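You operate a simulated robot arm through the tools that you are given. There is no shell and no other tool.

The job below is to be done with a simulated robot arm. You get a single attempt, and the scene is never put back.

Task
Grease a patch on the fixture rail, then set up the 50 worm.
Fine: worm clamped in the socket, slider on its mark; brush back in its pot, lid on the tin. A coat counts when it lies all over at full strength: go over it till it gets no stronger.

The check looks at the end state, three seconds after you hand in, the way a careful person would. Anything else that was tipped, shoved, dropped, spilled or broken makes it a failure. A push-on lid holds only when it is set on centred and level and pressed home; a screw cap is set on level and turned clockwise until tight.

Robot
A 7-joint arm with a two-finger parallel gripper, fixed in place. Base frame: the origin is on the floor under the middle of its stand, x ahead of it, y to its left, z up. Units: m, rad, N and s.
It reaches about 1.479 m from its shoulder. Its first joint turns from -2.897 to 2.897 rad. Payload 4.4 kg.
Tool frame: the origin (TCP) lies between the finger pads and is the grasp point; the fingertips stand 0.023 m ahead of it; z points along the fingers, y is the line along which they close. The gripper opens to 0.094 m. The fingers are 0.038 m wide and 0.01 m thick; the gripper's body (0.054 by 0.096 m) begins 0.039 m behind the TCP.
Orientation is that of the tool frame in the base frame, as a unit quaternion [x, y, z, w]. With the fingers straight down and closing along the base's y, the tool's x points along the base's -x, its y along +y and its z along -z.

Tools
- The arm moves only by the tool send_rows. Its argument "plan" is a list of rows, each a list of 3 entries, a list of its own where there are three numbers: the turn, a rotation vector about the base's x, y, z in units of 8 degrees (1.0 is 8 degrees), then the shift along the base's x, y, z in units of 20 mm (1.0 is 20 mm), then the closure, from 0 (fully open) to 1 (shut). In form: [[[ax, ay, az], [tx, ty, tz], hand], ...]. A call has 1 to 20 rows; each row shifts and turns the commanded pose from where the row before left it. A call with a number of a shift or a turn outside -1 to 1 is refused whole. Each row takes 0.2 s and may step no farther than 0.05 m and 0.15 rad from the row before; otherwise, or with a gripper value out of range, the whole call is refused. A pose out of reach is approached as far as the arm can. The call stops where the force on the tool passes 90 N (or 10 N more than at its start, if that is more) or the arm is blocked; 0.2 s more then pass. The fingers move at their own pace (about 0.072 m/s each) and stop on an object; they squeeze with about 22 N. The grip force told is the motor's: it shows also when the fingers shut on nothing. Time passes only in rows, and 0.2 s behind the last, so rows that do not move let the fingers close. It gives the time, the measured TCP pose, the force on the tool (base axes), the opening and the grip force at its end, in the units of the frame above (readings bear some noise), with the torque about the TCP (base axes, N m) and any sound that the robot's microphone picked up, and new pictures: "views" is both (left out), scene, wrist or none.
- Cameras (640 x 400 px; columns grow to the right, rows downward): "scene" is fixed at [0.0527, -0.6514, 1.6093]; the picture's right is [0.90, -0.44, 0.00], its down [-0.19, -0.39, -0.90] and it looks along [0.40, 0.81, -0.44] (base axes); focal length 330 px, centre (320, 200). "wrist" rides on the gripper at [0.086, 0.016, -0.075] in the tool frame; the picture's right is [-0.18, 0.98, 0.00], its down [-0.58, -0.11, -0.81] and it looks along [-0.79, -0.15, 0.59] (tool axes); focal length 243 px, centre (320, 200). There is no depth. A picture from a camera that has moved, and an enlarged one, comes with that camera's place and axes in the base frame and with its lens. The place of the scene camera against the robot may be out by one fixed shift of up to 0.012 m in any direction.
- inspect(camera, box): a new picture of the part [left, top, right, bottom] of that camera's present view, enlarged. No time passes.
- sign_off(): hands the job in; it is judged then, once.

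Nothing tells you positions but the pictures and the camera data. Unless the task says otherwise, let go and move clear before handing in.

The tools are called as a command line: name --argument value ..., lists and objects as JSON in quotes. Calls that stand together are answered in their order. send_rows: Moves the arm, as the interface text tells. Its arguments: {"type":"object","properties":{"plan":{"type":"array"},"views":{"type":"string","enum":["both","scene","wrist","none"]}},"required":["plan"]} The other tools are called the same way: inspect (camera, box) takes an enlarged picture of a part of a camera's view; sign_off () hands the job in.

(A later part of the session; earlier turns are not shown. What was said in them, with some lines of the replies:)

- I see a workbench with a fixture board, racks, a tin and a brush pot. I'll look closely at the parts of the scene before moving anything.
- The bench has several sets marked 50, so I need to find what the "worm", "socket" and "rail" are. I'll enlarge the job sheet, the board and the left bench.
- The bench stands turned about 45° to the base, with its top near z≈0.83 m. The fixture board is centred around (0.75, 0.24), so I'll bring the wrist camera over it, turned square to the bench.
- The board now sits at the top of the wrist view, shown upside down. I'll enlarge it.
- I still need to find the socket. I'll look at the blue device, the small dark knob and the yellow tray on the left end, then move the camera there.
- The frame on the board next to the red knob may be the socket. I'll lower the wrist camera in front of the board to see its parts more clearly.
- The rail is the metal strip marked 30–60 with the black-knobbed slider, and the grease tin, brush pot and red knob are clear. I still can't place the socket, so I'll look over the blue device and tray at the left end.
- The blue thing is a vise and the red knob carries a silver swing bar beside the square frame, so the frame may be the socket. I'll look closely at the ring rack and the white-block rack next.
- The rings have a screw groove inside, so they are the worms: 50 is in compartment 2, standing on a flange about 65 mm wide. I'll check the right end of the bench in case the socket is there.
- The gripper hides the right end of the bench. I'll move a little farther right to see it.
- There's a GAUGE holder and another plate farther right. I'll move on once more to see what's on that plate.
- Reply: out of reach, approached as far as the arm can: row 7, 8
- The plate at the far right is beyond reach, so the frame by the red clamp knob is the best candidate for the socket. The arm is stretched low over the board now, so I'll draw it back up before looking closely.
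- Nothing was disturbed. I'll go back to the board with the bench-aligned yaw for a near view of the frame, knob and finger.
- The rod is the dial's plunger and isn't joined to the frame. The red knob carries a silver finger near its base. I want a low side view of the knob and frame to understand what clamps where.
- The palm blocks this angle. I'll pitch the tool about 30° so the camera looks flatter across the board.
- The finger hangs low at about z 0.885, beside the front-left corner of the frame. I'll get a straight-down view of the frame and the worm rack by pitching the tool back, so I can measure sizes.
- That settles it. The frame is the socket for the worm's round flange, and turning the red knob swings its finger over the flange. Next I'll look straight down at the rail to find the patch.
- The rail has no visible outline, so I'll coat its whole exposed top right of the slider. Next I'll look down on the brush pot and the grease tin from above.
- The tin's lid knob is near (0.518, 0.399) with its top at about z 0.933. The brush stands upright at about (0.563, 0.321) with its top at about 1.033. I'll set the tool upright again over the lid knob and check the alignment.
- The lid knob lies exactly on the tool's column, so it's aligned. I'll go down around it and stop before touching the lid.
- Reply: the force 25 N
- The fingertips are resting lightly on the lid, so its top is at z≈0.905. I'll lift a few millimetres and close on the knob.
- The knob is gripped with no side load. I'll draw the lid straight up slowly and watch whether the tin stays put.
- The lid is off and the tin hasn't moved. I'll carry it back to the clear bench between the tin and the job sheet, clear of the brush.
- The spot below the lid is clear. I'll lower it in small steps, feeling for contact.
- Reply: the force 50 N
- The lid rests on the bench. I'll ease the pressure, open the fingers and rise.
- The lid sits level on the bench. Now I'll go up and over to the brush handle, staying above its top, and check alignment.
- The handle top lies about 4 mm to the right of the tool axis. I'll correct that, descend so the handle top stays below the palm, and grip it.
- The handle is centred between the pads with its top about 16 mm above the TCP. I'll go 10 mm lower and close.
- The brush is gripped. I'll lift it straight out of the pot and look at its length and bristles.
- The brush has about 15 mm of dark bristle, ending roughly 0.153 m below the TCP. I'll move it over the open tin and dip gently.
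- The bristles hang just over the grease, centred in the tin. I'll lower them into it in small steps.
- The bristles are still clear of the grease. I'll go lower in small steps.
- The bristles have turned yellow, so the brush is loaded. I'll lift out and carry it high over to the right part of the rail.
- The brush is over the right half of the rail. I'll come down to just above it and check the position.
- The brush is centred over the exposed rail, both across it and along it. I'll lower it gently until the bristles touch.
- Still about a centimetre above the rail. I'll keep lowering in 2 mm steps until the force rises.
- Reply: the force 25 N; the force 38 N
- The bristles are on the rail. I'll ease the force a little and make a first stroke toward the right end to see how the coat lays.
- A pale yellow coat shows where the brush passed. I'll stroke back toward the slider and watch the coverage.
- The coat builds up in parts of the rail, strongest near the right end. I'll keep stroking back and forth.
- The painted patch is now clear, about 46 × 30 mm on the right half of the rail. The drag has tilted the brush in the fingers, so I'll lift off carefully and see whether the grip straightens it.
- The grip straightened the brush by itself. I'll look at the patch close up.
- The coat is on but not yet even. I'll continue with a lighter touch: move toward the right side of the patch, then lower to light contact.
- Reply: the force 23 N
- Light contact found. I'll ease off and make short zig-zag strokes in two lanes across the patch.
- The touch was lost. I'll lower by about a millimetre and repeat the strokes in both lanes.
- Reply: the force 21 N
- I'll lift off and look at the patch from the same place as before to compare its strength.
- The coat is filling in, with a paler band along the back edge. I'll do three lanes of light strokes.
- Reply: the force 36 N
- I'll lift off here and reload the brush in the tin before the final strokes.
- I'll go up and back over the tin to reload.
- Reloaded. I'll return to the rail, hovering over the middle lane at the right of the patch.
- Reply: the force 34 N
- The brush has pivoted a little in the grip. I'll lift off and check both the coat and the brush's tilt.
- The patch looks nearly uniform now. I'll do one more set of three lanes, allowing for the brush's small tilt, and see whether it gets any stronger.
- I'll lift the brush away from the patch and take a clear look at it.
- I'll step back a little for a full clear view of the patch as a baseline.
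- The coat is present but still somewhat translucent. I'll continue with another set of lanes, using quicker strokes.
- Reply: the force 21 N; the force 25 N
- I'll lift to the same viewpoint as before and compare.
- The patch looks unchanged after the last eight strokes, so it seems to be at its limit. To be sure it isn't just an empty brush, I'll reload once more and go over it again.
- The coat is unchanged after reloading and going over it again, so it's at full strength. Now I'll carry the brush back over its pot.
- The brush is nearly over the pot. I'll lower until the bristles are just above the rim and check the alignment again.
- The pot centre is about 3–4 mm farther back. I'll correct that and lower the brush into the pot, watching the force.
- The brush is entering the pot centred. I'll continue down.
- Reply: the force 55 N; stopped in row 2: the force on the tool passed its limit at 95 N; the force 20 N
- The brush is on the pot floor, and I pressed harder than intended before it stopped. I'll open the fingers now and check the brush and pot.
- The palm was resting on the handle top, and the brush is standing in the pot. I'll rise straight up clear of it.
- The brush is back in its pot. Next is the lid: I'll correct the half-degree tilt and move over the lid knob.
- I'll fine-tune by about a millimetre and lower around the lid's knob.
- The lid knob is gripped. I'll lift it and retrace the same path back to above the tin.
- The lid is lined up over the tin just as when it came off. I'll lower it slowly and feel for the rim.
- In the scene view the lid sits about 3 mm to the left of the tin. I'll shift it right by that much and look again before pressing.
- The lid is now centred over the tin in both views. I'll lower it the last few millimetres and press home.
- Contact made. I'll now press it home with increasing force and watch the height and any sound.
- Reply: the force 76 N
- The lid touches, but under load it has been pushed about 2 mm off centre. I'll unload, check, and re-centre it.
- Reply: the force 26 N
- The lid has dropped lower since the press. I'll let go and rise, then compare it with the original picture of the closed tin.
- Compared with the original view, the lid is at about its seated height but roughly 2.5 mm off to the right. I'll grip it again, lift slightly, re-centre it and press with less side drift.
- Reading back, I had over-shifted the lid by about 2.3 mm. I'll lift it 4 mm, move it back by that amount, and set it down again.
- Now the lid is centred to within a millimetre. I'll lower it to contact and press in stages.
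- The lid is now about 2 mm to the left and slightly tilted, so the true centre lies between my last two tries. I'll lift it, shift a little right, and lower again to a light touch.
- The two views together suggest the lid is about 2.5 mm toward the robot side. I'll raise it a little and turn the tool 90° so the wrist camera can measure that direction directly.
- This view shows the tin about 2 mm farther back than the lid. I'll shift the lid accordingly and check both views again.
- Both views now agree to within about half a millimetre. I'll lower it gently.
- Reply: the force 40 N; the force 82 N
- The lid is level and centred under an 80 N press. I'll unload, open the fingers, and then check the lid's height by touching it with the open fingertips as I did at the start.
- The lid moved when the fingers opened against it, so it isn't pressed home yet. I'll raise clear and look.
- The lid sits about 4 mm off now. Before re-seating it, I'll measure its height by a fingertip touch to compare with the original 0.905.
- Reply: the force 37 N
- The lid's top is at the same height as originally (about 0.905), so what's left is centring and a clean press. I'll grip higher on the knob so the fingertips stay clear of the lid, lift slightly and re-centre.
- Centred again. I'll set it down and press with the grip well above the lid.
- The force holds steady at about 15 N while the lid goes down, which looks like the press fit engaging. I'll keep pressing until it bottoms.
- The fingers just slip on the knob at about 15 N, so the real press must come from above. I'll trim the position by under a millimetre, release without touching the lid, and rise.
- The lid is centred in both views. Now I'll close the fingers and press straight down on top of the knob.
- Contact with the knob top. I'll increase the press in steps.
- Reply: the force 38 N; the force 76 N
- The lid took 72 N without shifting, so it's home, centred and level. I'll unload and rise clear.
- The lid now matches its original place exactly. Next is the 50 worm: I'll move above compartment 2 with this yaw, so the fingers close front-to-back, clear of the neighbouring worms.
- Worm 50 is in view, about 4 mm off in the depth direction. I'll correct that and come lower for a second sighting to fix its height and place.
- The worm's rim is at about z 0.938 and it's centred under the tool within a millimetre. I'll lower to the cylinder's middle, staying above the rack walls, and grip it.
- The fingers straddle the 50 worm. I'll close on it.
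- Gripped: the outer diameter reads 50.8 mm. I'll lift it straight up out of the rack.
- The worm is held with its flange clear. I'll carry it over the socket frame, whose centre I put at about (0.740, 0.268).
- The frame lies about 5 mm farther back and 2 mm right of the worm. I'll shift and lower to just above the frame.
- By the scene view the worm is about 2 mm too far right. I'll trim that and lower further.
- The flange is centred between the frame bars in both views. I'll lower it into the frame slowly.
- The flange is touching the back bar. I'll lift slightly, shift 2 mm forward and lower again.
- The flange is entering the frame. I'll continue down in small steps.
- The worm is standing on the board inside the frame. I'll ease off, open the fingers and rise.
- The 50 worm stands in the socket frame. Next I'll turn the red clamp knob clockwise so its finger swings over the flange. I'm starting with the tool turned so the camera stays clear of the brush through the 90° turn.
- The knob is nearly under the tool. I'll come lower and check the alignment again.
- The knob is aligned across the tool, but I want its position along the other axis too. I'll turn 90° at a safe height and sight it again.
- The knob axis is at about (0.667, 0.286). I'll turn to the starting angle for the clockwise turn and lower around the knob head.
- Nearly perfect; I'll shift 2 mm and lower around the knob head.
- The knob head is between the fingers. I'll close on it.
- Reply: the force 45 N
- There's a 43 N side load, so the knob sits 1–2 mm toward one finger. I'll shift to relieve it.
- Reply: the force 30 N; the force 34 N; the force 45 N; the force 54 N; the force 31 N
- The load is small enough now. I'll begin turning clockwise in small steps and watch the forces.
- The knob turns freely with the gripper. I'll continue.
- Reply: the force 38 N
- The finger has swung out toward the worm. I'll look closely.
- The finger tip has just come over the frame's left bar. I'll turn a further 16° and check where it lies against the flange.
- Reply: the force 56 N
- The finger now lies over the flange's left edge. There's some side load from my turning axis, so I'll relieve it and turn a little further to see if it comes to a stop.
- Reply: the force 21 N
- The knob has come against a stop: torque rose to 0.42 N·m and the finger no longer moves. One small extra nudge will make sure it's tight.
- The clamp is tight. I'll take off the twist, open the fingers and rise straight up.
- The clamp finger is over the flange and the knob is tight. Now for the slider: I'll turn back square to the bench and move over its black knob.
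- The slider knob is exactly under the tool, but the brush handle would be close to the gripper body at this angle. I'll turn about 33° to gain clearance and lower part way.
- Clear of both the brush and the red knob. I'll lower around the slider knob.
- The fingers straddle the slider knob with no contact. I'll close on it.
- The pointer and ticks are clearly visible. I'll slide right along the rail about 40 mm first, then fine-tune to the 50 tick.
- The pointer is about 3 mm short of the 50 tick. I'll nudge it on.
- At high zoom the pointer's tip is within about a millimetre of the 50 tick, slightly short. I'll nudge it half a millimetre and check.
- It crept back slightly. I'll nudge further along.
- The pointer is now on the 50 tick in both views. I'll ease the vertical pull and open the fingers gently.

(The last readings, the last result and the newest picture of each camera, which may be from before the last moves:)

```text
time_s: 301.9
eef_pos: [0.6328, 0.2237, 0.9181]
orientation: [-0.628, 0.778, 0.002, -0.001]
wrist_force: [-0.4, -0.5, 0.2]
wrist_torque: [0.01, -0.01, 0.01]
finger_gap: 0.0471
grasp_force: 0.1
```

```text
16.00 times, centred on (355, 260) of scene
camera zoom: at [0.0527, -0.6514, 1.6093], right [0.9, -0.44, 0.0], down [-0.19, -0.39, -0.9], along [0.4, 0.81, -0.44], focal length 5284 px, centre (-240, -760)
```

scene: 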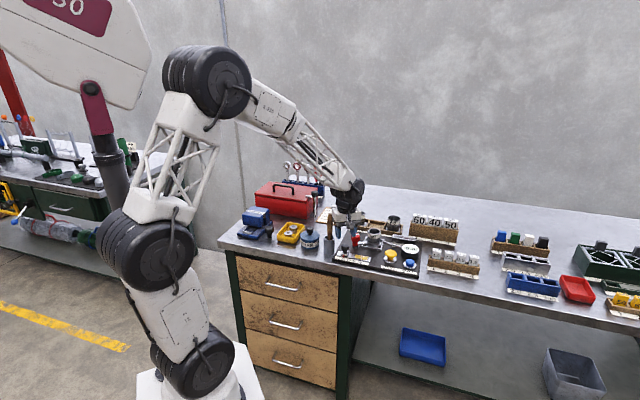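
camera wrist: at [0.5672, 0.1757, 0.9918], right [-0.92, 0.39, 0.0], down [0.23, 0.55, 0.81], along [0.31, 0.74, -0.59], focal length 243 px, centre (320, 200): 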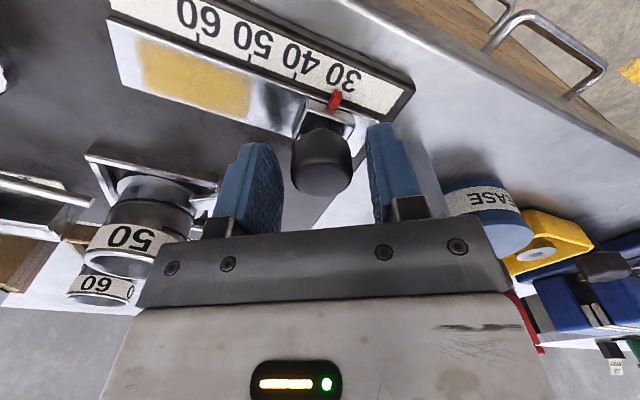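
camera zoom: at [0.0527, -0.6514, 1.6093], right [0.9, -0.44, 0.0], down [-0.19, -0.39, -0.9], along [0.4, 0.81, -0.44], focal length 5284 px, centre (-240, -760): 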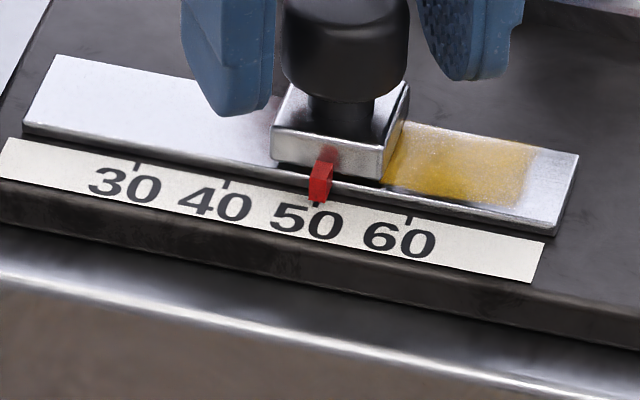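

Released with the pointer still on 50. I'll rise, back away, and take a final look at everything.

send_rows --plan '[[[0, 0, 0], [0, 0, 0.5], 0.5], [[0, 0, 0], [0, 0, 1], 0.5], [[0, 0, 0], [0, 0, 1], 0.4], [[0, 0, 0], [0, 0, 1], 0.3], [[0, 0, 0], [0, 0, 1], 0.3], [[0, 0, 0], [0, 0, 1], 0.3], [[0, 0, 0], [0, 0, 1], 0.3], [[0, 0, 0], [0, 0, 1], 0.3], [[0, 0, 0], [0, 0, 1], 0.3], [[0, 0, 0], [0, -1, 1], 0.3], [[0, 0, 0], [0, -1, 1], 0.3], [[0, 0, 0], [0, -1, 1], 0.3], [[0, 0, 0], [0, -1, 1], 0.3], [[0, 0, 0], [0, -1, 0.5], 0.3], [[0, 0, 0], [0, -1, 0], 0.3], [[0, 0, 0], [0, -1, 0], 0.3], [[0, 0, 0], [0, -1, 0], 0.3], [[0, 0, 0], [0, 0, 0], 0.3]]' --views "both"

inspect --camera "scene" --box '[230, 185, 350, 265]'

inspect --camera "scene" --box '[320, 205, 430, 280]'

inspect --camera "scene" --box '[340, 228, 390, 268]'

inspect --camera "scene" --box '[295, 210, 345, 255]'

```text
time_s: 305.7
eef_pos: [0.6331, 0.0652, 1.1775]
orientation: [-0.628, 0.779, 0.002, 0.0]
wrist_force: [0.0, -0.5, -0.2]
wrist_torque: [0.0, 0.01, -0.02]
finger_gap: 0.0656
grasp_force: 0.1
camera wrist: at [0.598, -0.0149, 1.2516], right [-0.92, 0.39, 0.0], down [0.23, 0.55, 0.81], along [0.31, 0.74, -0.59], focal length 243 px, centre (320, 200)
```

scene: 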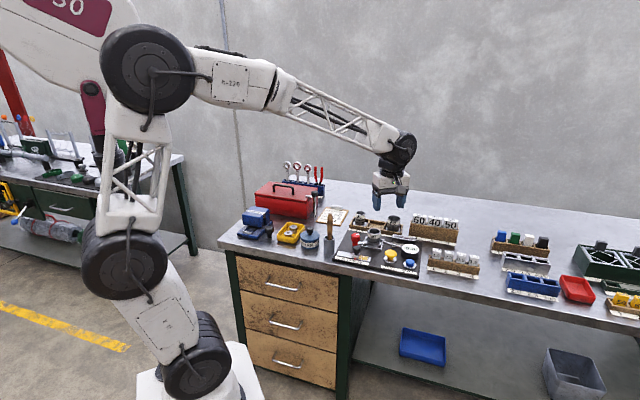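
wrist: 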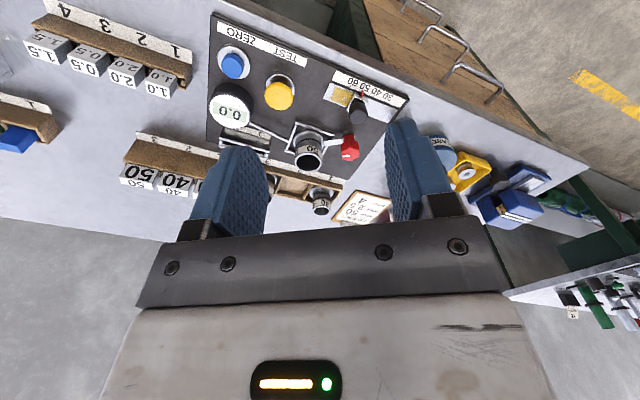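

```text
5.00 times, centred on (290, 225) of scene
camera zoom: at [0.0527, -0.6514, 1.6093], right [0.9, -0.44, 0.0], down [-0.19, -0.39, -0.9], along [0.4, 0.81, -0.44], focal length 1651 px, centre (470, 75)
```

zoom: 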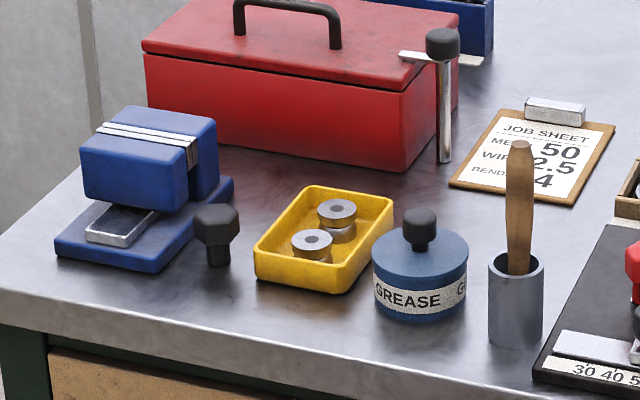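

```text
5.33 times, centred on (375, 242) of scene
camera zoom: at [0.0527, -0.6514, 1.6093], right [0.9, -0.44, 0.0], down [-0.19, -0.39, -0.9], along [0.4, 0.81, -0.44], focal length 1761 px, centre (27, -27)
```

zoom: 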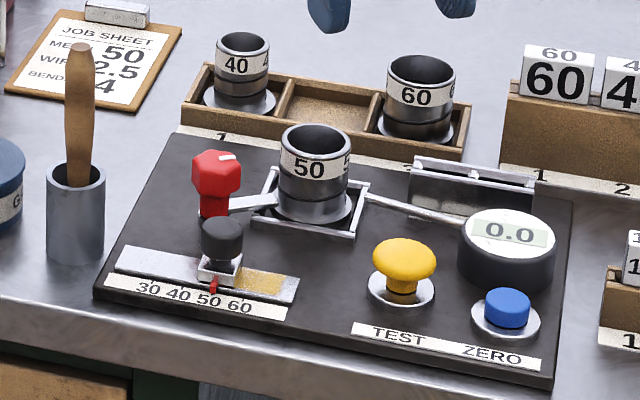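

```text
10.00 times, centred on (365, 248) of scene
camera zoom: at [0.0527, -0.6514, 1.6093], right [0.9, -0.44, 0.0], down [-0.19, -0.39, -0.9], along [0.4, 0.81, -0.44], focal length 3303 px, centre (-130, -280)
```

zoom: 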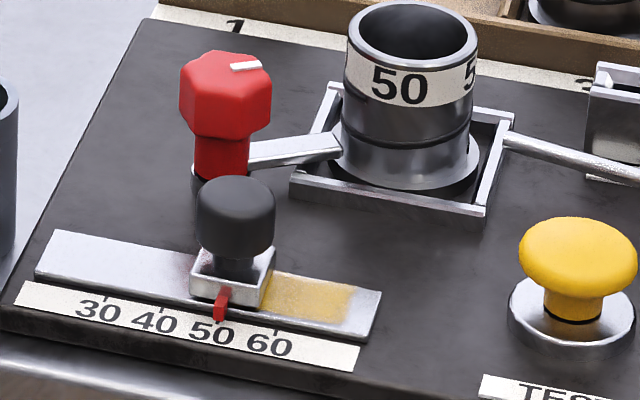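

```text
8.89 times, centred on (320, 232) of scene
camera zoom: at [0.0527, -0.6514, 1.6093], right [0.9, -0.44, 0.0], down [-0.19, -0.39, -0.9], along [0.4, 0.81, -0.44], focal length 2936 px, centre (320, -89)
```

zoom: 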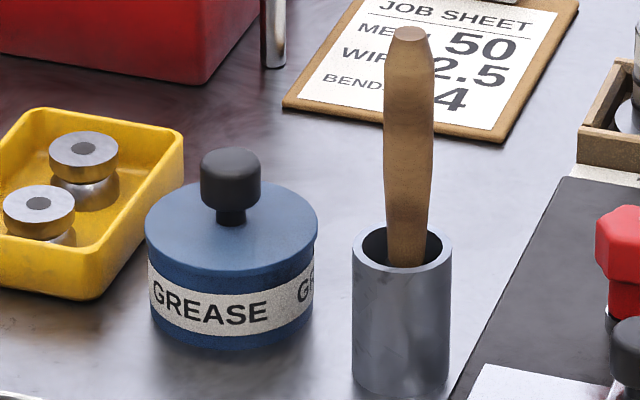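

The final look shows:
- **Worm:** the 50 worm is clamped in the socket under the finger.
- **Slider:** the pointer is on 50.
- **Grease patch:** evenly coated.
- **Brush and lid:** the brush is in its pot and the lid is centred and pressed home on the tin.

Nothing else has moved and the arm is clear, so I'm handing in.

sign_off

```text
The job is handed in.
```

The rail patch is greased and the 50 worm is set up. I've handed the job in, but I haven't had the check's result back.

- **Grease:** the patch on the right half of the rail is coated all over. I reloaded the brush and went over it again until the colour stopped getting stronger.
- **Worm:** the 50 worm sits in the socket frame. The red knob is turned clockwise to its stop, with the clamp finger over the flange.
- **Slider:** the pointer is on the 50 tick, to within about half a millimetre. The slider now covers the left part of the greased patch.
- **Brush:** it's back in its pot. I pressed it down harder than intended (about 95 N) before letting go, but brush and pot looked undamaged.
- **Lid:** it took several tries to centre. It's now level and matches its original position and height. I pressed it with about 72 N; there was no click to confirm it caught.

Nothing else looked moved or tipped in the final pictures, and the arm is clear of the bench.
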